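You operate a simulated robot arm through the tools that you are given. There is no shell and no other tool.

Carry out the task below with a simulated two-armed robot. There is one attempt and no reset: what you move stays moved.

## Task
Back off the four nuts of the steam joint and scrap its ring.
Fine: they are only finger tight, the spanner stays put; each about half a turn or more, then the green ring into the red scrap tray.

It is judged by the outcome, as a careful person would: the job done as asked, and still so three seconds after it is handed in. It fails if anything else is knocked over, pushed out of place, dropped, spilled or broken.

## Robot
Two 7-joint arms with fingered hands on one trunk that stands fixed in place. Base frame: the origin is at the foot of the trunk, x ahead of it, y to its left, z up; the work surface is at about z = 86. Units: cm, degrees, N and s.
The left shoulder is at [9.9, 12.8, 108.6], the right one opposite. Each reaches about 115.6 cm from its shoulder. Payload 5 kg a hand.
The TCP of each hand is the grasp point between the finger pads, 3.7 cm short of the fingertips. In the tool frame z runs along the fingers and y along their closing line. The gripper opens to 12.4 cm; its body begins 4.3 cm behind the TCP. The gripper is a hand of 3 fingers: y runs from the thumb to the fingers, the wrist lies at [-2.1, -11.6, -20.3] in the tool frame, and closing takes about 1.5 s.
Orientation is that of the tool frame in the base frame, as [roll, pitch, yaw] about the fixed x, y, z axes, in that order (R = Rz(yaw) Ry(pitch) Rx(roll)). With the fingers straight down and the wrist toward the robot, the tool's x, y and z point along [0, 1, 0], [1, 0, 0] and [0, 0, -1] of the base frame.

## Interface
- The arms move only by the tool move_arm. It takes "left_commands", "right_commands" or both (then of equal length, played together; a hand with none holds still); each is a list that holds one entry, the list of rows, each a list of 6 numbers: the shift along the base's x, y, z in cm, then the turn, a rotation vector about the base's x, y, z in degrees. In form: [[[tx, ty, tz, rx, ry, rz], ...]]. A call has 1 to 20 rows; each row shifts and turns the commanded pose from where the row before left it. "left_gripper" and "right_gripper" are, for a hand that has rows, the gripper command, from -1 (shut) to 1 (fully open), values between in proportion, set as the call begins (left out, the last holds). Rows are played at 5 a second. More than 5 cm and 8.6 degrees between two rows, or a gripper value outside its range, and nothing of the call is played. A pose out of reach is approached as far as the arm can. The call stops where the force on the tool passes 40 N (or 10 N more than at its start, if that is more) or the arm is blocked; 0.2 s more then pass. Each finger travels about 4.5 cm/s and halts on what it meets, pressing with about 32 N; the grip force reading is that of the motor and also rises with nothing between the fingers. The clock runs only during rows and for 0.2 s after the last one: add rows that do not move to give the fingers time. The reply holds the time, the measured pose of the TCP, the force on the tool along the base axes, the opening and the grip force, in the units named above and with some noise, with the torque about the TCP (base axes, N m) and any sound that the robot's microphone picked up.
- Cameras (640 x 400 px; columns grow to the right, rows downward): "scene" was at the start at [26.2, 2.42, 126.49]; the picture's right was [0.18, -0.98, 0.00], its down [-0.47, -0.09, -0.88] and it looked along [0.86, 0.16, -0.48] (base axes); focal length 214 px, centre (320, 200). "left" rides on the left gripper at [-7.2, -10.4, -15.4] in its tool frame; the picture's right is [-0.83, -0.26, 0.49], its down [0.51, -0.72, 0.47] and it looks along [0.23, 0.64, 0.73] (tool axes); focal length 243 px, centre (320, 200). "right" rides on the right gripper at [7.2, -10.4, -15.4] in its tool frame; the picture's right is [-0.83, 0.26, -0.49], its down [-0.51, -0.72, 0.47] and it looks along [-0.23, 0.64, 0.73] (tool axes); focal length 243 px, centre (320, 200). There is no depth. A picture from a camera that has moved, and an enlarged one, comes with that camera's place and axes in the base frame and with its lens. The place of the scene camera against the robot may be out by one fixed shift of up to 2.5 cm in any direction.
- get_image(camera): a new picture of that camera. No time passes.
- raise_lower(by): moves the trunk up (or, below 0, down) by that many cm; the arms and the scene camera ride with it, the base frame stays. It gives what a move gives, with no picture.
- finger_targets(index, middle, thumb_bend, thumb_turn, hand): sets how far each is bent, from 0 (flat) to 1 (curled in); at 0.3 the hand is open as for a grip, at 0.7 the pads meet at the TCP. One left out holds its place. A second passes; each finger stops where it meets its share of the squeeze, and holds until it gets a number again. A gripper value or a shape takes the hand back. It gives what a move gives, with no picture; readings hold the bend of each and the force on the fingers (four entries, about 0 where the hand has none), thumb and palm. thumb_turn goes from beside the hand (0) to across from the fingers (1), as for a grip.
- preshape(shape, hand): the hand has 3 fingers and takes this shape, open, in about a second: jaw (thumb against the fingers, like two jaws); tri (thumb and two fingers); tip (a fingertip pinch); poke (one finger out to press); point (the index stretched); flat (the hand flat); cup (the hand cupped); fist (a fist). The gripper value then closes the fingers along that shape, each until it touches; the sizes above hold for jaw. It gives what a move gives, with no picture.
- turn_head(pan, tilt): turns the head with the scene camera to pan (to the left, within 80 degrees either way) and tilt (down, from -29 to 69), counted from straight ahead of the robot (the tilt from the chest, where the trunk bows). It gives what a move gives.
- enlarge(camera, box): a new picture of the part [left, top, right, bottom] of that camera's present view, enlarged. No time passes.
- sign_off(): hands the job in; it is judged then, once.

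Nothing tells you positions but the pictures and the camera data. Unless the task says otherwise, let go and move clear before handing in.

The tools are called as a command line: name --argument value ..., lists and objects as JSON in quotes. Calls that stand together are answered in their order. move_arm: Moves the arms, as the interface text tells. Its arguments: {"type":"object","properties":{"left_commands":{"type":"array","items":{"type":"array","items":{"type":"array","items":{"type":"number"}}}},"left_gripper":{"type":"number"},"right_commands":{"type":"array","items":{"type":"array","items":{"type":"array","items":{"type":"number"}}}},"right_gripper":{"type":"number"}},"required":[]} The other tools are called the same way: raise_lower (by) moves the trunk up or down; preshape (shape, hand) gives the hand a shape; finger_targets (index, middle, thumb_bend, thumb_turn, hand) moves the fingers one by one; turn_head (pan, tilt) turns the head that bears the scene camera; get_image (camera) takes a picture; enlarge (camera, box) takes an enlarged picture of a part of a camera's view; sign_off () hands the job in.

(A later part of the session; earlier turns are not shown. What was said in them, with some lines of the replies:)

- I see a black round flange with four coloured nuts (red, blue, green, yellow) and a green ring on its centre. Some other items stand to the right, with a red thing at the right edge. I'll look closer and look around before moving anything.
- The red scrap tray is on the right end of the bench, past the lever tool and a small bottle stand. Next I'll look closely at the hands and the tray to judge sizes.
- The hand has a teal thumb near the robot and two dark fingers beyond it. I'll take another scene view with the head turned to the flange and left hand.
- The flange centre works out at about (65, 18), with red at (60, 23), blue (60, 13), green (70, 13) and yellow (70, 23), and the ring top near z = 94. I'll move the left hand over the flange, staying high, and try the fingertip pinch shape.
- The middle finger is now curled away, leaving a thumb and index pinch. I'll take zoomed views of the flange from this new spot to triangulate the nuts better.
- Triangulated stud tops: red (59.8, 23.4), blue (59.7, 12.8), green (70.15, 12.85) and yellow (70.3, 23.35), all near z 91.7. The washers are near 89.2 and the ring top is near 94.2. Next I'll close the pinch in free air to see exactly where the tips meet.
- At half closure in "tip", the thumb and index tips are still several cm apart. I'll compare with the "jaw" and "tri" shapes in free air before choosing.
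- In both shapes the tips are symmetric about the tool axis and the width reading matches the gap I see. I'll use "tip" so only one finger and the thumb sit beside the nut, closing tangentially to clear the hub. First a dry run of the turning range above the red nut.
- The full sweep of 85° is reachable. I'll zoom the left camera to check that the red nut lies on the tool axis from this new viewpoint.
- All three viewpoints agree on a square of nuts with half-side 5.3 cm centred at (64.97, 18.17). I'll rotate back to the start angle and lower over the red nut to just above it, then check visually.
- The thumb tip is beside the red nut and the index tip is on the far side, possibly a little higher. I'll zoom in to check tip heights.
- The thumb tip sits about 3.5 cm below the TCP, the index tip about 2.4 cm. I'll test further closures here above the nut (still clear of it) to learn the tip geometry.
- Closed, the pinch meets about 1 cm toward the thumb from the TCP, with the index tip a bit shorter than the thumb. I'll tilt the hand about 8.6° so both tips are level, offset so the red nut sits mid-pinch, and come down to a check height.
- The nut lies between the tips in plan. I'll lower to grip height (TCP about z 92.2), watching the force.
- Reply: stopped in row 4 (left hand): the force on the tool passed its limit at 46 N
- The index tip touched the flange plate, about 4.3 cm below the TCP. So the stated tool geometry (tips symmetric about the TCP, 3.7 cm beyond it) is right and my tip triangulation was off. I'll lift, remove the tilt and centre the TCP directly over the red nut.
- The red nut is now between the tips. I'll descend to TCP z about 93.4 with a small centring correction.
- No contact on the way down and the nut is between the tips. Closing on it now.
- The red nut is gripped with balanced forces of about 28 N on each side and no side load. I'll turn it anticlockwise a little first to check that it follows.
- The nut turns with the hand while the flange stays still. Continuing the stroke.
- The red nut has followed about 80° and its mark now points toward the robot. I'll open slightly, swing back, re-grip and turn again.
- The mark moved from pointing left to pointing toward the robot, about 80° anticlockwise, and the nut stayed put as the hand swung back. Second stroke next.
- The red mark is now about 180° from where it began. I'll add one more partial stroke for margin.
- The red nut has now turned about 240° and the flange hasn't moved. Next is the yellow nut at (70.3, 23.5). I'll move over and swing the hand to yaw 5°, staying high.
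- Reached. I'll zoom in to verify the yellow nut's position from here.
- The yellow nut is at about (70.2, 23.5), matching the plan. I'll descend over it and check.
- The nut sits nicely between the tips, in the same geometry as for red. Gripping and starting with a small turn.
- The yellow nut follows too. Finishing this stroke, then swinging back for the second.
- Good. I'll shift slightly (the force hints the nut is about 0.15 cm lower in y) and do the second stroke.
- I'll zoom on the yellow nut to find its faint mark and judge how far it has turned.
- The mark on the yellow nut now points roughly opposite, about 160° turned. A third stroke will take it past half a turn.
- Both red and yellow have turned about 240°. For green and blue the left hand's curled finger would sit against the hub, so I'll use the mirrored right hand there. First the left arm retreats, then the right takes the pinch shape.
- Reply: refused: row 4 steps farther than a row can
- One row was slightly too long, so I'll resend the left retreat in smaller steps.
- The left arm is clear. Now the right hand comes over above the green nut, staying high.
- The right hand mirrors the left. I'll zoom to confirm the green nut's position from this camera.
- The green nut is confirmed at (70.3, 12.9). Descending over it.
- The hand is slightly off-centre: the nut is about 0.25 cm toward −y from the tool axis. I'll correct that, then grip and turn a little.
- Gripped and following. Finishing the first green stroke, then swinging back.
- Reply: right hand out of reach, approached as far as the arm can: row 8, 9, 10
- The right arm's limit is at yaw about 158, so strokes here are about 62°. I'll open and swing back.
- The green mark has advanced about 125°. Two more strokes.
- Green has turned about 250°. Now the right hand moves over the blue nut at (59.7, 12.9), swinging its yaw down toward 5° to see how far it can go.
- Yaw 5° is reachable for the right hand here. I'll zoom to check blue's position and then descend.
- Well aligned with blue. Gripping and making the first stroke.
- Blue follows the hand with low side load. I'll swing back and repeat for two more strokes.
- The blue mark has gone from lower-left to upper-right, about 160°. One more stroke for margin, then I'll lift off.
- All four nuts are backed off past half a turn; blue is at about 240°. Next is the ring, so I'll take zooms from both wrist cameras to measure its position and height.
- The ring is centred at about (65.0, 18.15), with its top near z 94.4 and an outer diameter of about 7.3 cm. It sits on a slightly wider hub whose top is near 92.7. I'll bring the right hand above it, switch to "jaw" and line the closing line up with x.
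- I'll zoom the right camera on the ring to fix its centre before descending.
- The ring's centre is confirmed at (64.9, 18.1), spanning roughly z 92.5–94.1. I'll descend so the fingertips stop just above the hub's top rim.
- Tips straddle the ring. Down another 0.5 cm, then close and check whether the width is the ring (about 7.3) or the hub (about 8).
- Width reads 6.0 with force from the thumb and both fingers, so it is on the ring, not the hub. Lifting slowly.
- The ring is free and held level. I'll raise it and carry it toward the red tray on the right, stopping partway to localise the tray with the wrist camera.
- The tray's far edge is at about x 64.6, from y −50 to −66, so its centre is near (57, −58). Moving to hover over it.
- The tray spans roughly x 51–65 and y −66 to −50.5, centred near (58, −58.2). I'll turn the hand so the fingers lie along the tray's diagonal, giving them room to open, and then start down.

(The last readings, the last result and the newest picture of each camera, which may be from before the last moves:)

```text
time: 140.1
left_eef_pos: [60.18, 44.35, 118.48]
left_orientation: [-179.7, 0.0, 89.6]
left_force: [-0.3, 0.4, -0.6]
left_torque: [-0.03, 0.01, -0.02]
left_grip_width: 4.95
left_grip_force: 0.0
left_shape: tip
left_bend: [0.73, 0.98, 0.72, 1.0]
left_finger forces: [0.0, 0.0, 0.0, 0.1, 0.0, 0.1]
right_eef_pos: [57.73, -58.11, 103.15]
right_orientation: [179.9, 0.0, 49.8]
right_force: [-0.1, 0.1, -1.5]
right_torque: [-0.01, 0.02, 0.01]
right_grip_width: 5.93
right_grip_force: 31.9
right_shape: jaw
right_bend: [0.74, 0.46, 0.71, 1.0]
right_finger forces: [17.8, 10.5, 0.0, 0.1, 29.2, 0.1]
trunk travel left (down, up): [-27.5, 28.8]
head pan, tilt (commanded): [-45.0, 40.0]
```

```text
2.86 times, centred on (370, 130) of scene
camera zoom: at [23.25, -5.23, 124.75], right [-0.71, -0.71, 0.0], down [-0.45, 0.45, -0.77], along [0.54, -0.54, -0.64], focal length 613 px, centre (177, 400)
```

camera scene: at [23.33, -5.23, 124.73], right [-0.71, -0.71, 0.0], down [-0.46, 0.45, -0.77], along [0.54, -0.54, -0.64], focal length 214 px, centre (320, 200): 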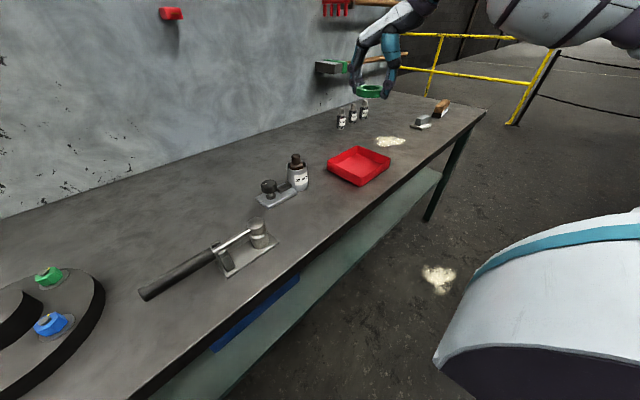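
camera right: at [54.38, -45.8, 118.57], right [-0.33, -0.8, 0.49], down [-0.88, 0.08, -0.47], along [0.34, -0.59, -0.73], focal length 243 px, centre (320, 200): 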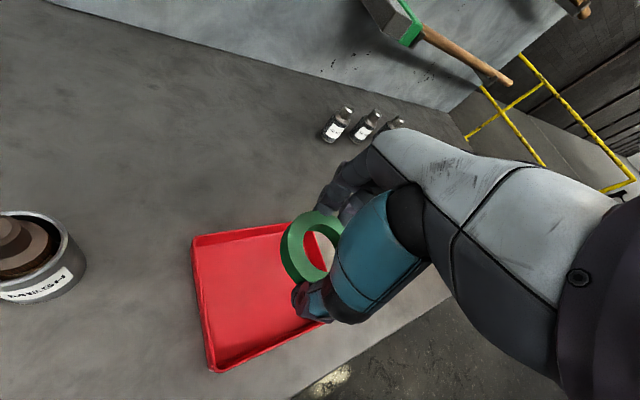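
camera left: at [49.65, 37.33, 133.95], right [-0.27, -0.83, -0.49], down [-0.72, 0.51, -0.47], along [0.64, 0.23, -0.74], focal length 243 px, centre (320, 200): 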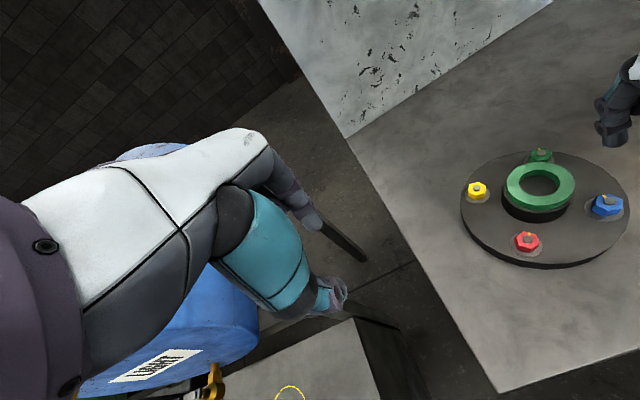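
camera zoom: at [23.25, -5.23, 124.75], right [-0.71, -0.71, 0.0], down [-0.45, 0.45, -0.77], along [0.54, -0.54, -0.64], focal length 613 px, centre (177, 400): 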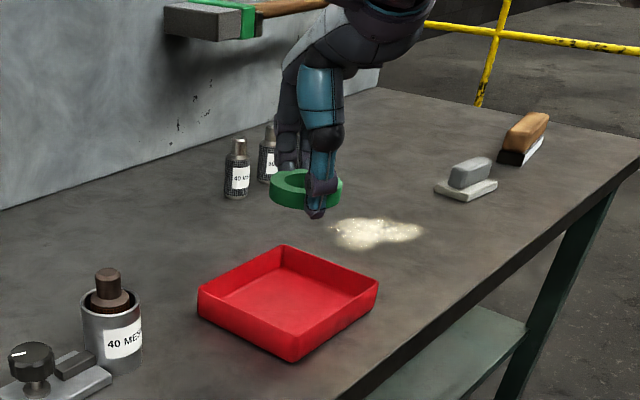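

The hand is centred over the tray from both views. Lowering the ring to just above the tray floor.

move_arm --right_commands '[[[0.15, -0.05, -3, 0, 0, 0], [0, 0, -3, 0, 0, 0], [0, 0, -2.5, 0, 0, 0], [0, 0, -1.5, 0, 0, 0], [0, 0, -1, 0, 0, 0], [0, 0, 0, 0, 0, 0]]]' --right_gripper -0.5

get_image --camera "right"

enlarge --camera "scene" --box '[290, 80, 450, 220]'

```text
time: 141.5
left_eef_pos: [60.12, 44.38, 118.38]
left_orientation: [-179.5, 0.3, 89.8]
left_force: [-0.4, -0.5, 0.7]
left_torque: [0.0, 0.01, 0.0]
left_grip_width: 4.92
left_grip_force: 0.1
left_shape: tip
left_bend: [0.73, 0.98, 0.72, 1.0]
left_finger forces: [0.1, 0.0, 0.0, 0.0, 0.1, 0.1]
right_eef_pos: [57.88, -58.05, 92.33]
right_orientation: [-180.0, 0.0, 49.9]
right_force: [-0.2, -0.2, -1.1]
right_torque: [0.02, -0.04, 0.01]
right_grip_width: 5.92
right_grip_force: 32.0
right_shape: jaw
right_bend: [0.74, 0.46, 0.71, 1.0]
right_finger forces: [18.0, 10.5, 0.0, 0.0, 29.2, 0.1]
trunk travel left (down, up): [-27.5, 28.8]
head pan, tilt (commanded): [-45.0, 40.0]
```

```text
taken
camera right: at [54.47, -45.82, 107.86], right [-0.33, -0.8, 0.49], down [-0.88, 0.08, -0.47], along [0.34, -0.59, -0.73], focal length 243 px, centre (320, 200)
```

right: 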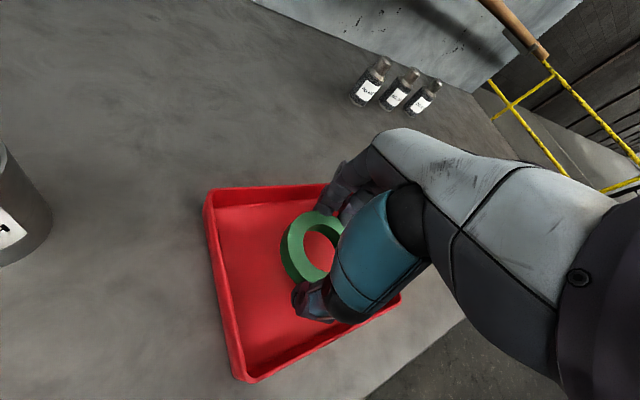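

```text
2.86 times, centred on (370, 150) of scene
camera zoom: at [23.26, -5.23, 124.75], right [-0.71, -0.71, 0.0], down [-0.45, 0.45, -0.77], along [0.54, -0.54, -0.64], focal length 613 px, centre (177, 343)
```

zoom: 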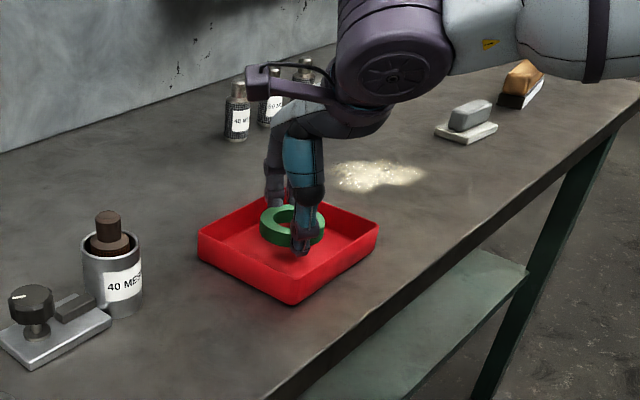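

The ring is inside the tray, well away from its walls. A little lower, gently.

move_arm --right_commands '[[[0, 0, -0.4, 0, 0, 0], [0, 0, -0.3, 0, 0, 0], [0, 0, -0.3, 0, 0, 0], [0, 0, -0.3, 0, 0, 0], [0, 0, 0, 0, 0, 0]]]' --right_gripper -0.5

enlarge --camera "scene" --box '[330, 130, 400, 190]'

```text
time: 142.7
left_eef_pos: [60.14, 44.44, 118.39]
left_orientation: [-179.6, 0.2, 89.7]
left_force: [0.2, 0.3, -0.8]
left_torque: [-0.03, 0.02, 0.0]
left_grip_width: 4.94
left_grip_force: 0.1
left_shape: tip
left_bend: [0.73, 0.98, 0.72, 1.0]
left_finger forces: [0.1, 0.0, 0.0, 0.0, 0.1, 0.0]
right_eef_pos: [57.93, -58.25, 91.11]
right_orientation: [-180.0, 0.1, 49.9]
right_force: [0.3, 0.2, 0.4]
right_torque: [0.0, -0.01, 0.01]
right_grip_width: 5.92
right_grip_force: 32.1
right_shape: jaw
right_bend: [0.74, 0.46, 0.71, 1.0]
right_finger forces: [17.9, 10.5, 0.0, 0.0, 29.2, 0.1]
trunk travel left (down, up): [-27.5, 28.8]
head pan, tilt (commanded): [-45.0, 40.0]
```

```text
6.67 times, centred on (365, 160) of scene
camera zoom: at [23.26, -5.23, 124.75], right [-0.71, -0.71, 0.0], down [-0.45, 0.45, -0.77], along [0.54, -0.54, -0.64], focal length 1430 px, centre (20, 467)
```

zoom: 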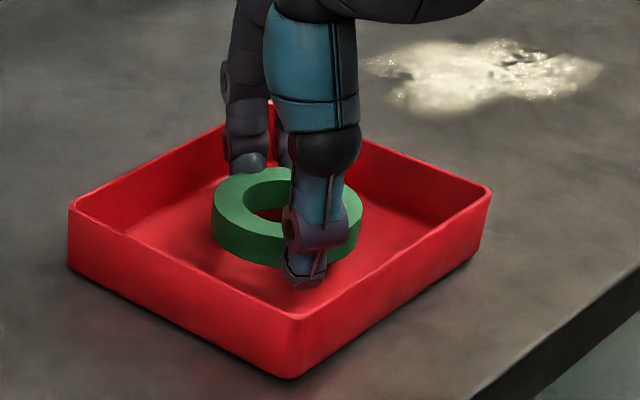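

Nearly on the floor. A few tiny steps until light contact.

move_arm --right_commands '[[[0, 0, -0.2, 0, 0, 0], [0, 0, -0.15, 0, 0, 0], [0, 0, -0.15, 0, 0, 0], [0, 0, 0, 0, 0, 0]]]' --right_gripper -0.5

```text
time: 143.7
left_eef_pos: [60.11, 44.42, 118.33]
left_orientation: [-179.6, 0.1, 89.6]
left_force: [0.6, -0.1, -0.2]
left_torque: [0.0, 0.0, 0.0]
left_grip_width: 4.93
left_grip_force: 0.1
left_shape: tip
left_bend: [0.73, 0.98, 0.72, 1.0]
left_finger forces: [0.0, 0.1, 0.0, 0.0, 0.0, 0.0]
right_eef_pos: [57.81, -58.26, 90.55]
right_orientation: [180.0, 0.0, 49.9]
right_force: [-0.6, -0.4, -0.7]
right_torque: [-0.01, 0.01, 0.04]
right_grip_width: 5.95
right_grip_force: 32.2
right_shape: jaw
right_bend: [0.74, 0.46, 0.71, 1.0]
right_finger forces: [17.9, 10.5, 0.0, 0.0, 29.2, 0.0]
trunk travel left (down, up): [-27.5, 28.8]
head pan, tilt (commanded): [-45.0, 40.0]
```

move_arm --right_commands '[[[0, 0, -0.1, 0, 0, 0], [0, 0, -0.1, 0, 0, 0], [0, 0, -0.1, 0, 0, 0], [0, 0, 0, 0, 0, 0]]]' --right_gripper -0.5

enlarge --camera "scene" --box '[330, 130, 400, 190]'

```text
time: 144.7
left_eef_pos: [60.23, 44.39, 118.44]
left_orientation: [-179.6, 0.1, 89.7]
left_force: [0.0, -0.1, 0.0]
left_torque: [-0.01, 0.02, 0.02]
left_grip_width: 4.93
left_grip_force: 0.1
left_shape: tip
left_bend: [0.73, 0.98, 0.72, 1.0]
left_finger forces: [0.0, 0.0, 0.0, 0.1, 0.1, 0.0]
right_eef_pos: [57.95, -58.23, 90.32]
right_orientation: [179.7, 0.0, 49.9]
right_force: [1.6, -0.1, 8.7]
right_torque: [0.18, 0.07, -0.03]
right_grip_width: 5.94
right_grip_force: 32.2
right_shape: jaw
right_bend: [0.74, 0.46, 0.71, 1.0]
right_finger forces: [19.6, 11.3, 0.1, 0.0, 36.1, 0.1]
trunk travel left (down, up): [-27.5, 28.8]
head pan, tilt (commanded): [-45.0, 40.0]
```

```text
6.67 times, centred on (365, 160) of scene
camera zoom: at [23.21, -5.17, 124.77], right [-0.71, -0.71, 0.0], down [-0.45, 0.45, -0.77], along [0.54, -0.54, -0.64], focal length 1430 px, centre (20, 467)
```

zoom: 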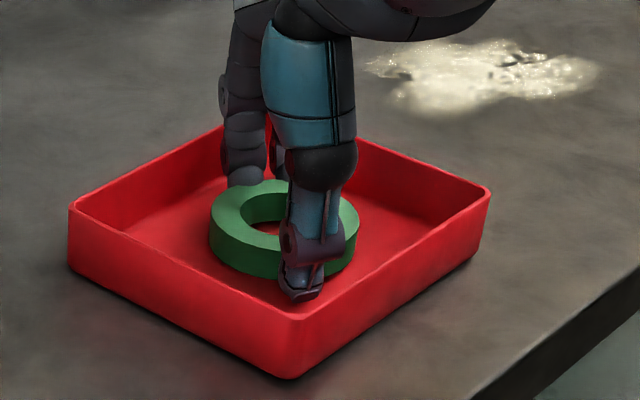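

Light contact at 8.7 N. I'll ease up a hair and open the fingers a little to release.

move_arm --right_commands '[[[0, 0, 0.1, 0, 0, 0], [0, 0, 0, 0, 0, 0], [0, 0, 0, 0, 0, 0], [0, 0, 0, 0, 0, 0]]]' --right_gripper 0.3

enlarge --camera "scene" --box '[330, 130, 400, 190]'

enlarge --camera "right" --box '[190, 150, 430, 380]'

```text
time: 145.7
left_eef_pos: [60.05, 44.39, 118.43]
left_orientation: [-179.6, 0.2, 89.7]
left_force: [0.1, 0.2, 0.1]
left_torque: [-0.02, 0.03, 0.0]
left_grip_width: 4.95
left_grip_force: 0.1
left_shape: tip
left_bend: [0.73, 0.98, 0.72, 1.0]
left_finger forces: [0.0, 0.0, 0.0, 0.0, 0.0, 0.0]
right_eef_pos: [57.86, -58.22, 90.4]
right_orientation: [-180.0, 0.0, 49.8]
right_force: [-0.3, 1.0, 2.2]
right_torque: [-0.08, -0.08, -0.01]
right_grip_width: 7.91
right_grip_force: 0.0
right_shape: jaw
right_bend: [0.73, 0.4, 0.62, 1.0]
right_finger forces: [0.7, 2.3, 0.0, 0.0, 0.0, 0.0]
trunk travel left (down, up): [-27.5, 28.8]
head pan, tilt (commanded): [-45.0, 40.0]
```

```text
6.67 times, centred on (365, 160) of scene
camera zoom: at [23.23, -5.2, 124.75], right [-0.71, -0.71, 0.0], down [-0.45, 0.45, -0.77], along [0.54, -0.54, -0.64], focal length 1430 px, centre (20, 467)
```

zoom: 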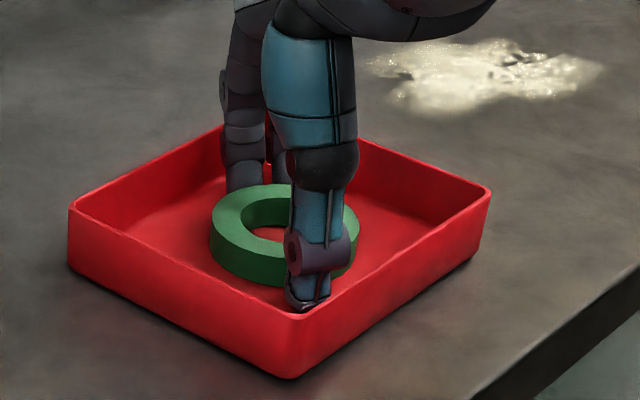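

```text
1.74 times, centred on (310, 265) of right
camera zoom: at [54.48, -45.9, 105.79], right [-0.33, -0.8, 0.49], down [-0.88, 0.08, -0.47], along [0.34, -0.59, -0.73], focal length 422 px, centre (337, 87)
```

zoom: 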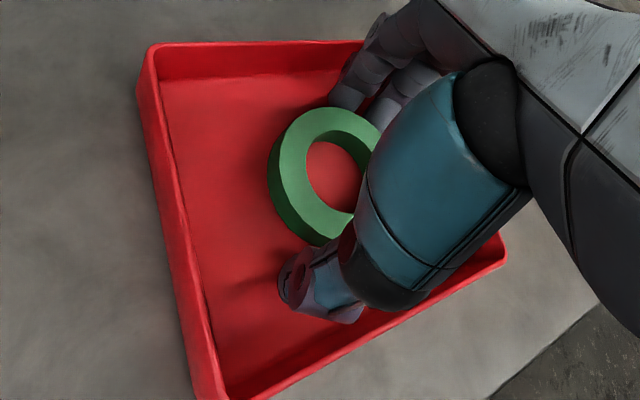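

The ring rests flat in the tray and the fingers are clear of it. Lifting straight out.

move_arm --right_commands '[[[0, 0, 0.4, 0, 0, 0], [0, 0, 0.8, 0, 0, 0], [0, 0, 1.2, 0, 0, 0], [0, 0, 2, 0, 0, 0], [0, 0, 3, 0, 0, 0], [0, 0, 4, 0, 0, 0], [0, 0, 4, 0, 0, 0], [0, 0, 4, 0, 0, 0], [0, 0, 3, 0, 0, 0]]]' --right_gripper 0.3

get_image --camera "scene"

enlarge --camera "scene" --box '[230, 90, 470, 230]'

get_image --camera "right"

```text
time: 147.7
left_eef_pos: [60.19, 44.28, 118.45]
left_orientation: [-179.6, 0.2, 89.7]
left_force: [-0.4, -0.6, 0.0]
left_torque: [0.01, 0.02, -0.01]
left_grip_width: 4.93
left_grip_force: 0.1
left_shape: tip
left_bend: [0.73, 0.98, 0.72, 1.0]
left_finger forces: [0.0, 0.0, 0.0, 0.1, 0.0, 0.0]
right_eef_pos: [58.07, -58.26, 112.77]
right_orientation: [180.0, 0.0, 50.1]
right_force: [-0.1, -0.6, 0.3]
right_torque: [-0.02, 0.0, -0.02]
right_grip_width: 8.01
right_grip_force: 0.1
right_shape: jaw
right_bend: [0.28, 0.39, 0.62, 1.0]
right_finger forces: [0.0, 0.1, 0.1, 0.0, 0.0, 0.1]
trunk travel left (down, up): [-27.5, 28.8]
head pan, tilt (commanded): [-45.0, 40.0]
```

```text
taken
camera scene: at [23.25, -5.2, 124.75], right [-0.71, -0.71, 0.0], down [-0.45, 0.45, -0.77], along [0.54, -0.54, -0.64], focal length 214 px, centre (320, 200)
```

scene: 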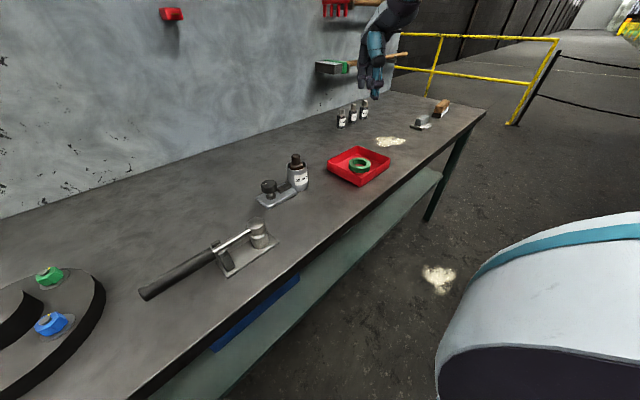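

```text
2.67 times, centred on (350, 160) of scene
camera zoom: at [23.25, -5.2, 124.75], right [-0.71, -0.71, 0.0], down [-0.45, 0.45, -0.77], along [0.54, -0.54, -0.64], focal length 572 px, centre (240, 307)
```

zoom: 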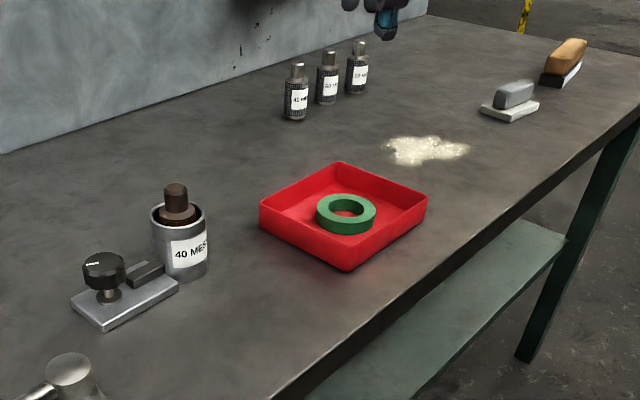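

```text
taken
camera right: at [54.66, -45.96, 128.18], right [-0.33, -0.8, 0.49], down [-0.88, 0.08, -0.47], along [0.34, -0.59, -0.73], focal length 243 px, centre (320, 200)
```

right: 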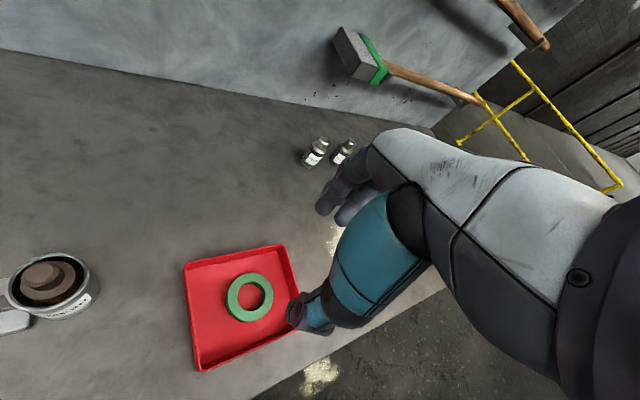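

The ring is in the red tray and nothing else moved. I'll turn the head back to the starting view to compare the flange and nuts with the first picture before signing off.

turn_head --pan 10.4 --tilt 28.7

get_image --camera "scene"

enlarge --camera "scene" --box '[220, 210, 350, 300]'

enlarge --camera "left" --box '[440, 120, 640, 290]'

```text
time: 148.9
left_eef_pos: [60.13, 44.41, 118.37]
left_orientation: [-179.7, 0.2, 89.7]
left_force: [0.2, -0.1, 0.6]
left_torque: [0.03, 0.04, 0.01]
left_grip_width: 4.95
left_grip_force: 0.1
left_shape: tip
left_bend: [0.73, 0.98, 0.72, 1.0]
left_finger forces: [0.0, 0.1, 0.0, 0.0, 0.1, 0.0]
right_eef_pos: [58.02, -58.25, 112.48]
right_orientation: [180.0, 0.0, 49.8]
right_force: [0.2, 0.0, 0.0]
right_torque: [0.01, -0.01, -0.01]
right_grip_width: 8.03
right_grip_force: 0.0
right_shape: jaw
right_bend: [0.28, 0.39, 0.62, 1.0]
right_finger forces: [0.1, 0.1, 0.1, 0.0, 0.0, 0.1]
trunk travel left (down, up): [-27.5, 28.8]
head pan, tilt (commanded): [10.4, 28.7]
```

```text
taken
camera scene: at [26.2, 2.41, 126.49], right [0.18, -0.98, 0.0], down [-0.47, -0.09, -0.88], along [0.86, 0.16, -0.48], focal length 214 px, centre (320, 200)
```

scene: 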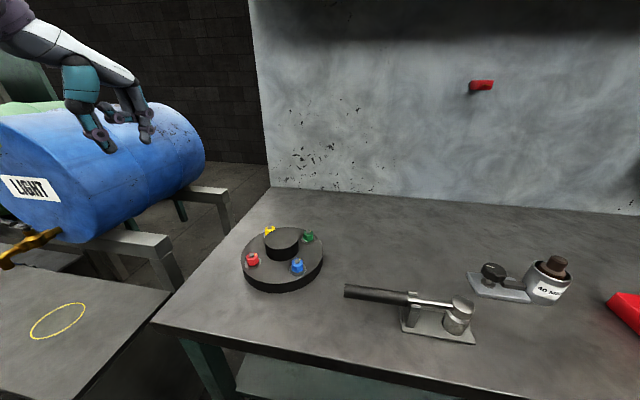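

```text
4.44 times, centred on (285, 255) of scene
camera zoom: at [26.2, 2.41, 126.49], right [0.18, -0.98, 0.0], down [-0.47, -0.09, -0.88], along [0.86, 0.16, -0.48], focal length 953 px, centre (476, -44)
```

zoom: 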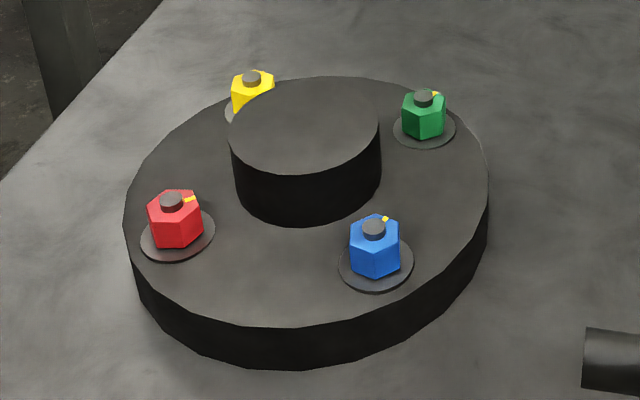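

```text
2.35 times, centred on (540, 205) of left
camera zoom: at [49.76, 37.34, 133.91], right [-0.27, -0.83, -0.49], down [-0.72, 0.51, -0.47], along [0.64, 0.23, -0.74], focal length 571 px, centre (-198, 188)
```

zoom: 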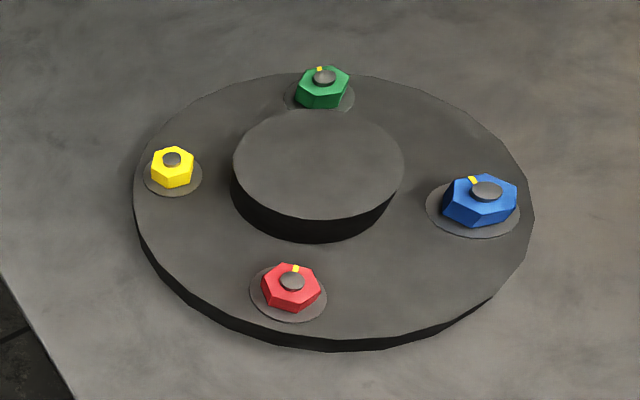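

The view matches the start. The flange is where it was, and all four nuts are turned anticlockwise well past half a turn. The ring is in the red tray, and the lever tool and bottles are untouched. Both hands are empty and clear, so I'm handing in.

sign_off

```text
The job is handed in.
```

The job is done and handed in: all four nuts are backed off and the green ring is lying flat in the red scrap tray.

| Nut | Turn anticlockwise (approx., read from its paint mark) |
|---|---|
| Red | 225–240° |
| Yellow | 245° |
| Green | 250° |
| Blue | 240° |

- **Flange:** it is in the same place as at the start, by comparison with the first picture. Early on, before gripping the red nut, one fingertip pressed down on the flange plate and the arm stopped at 46 N. Nothing moved.
- **Surroundings:** the spanner was not used, and the other items on the bench look undisturbed.
- **Hands:** both are empty and clear of the work.
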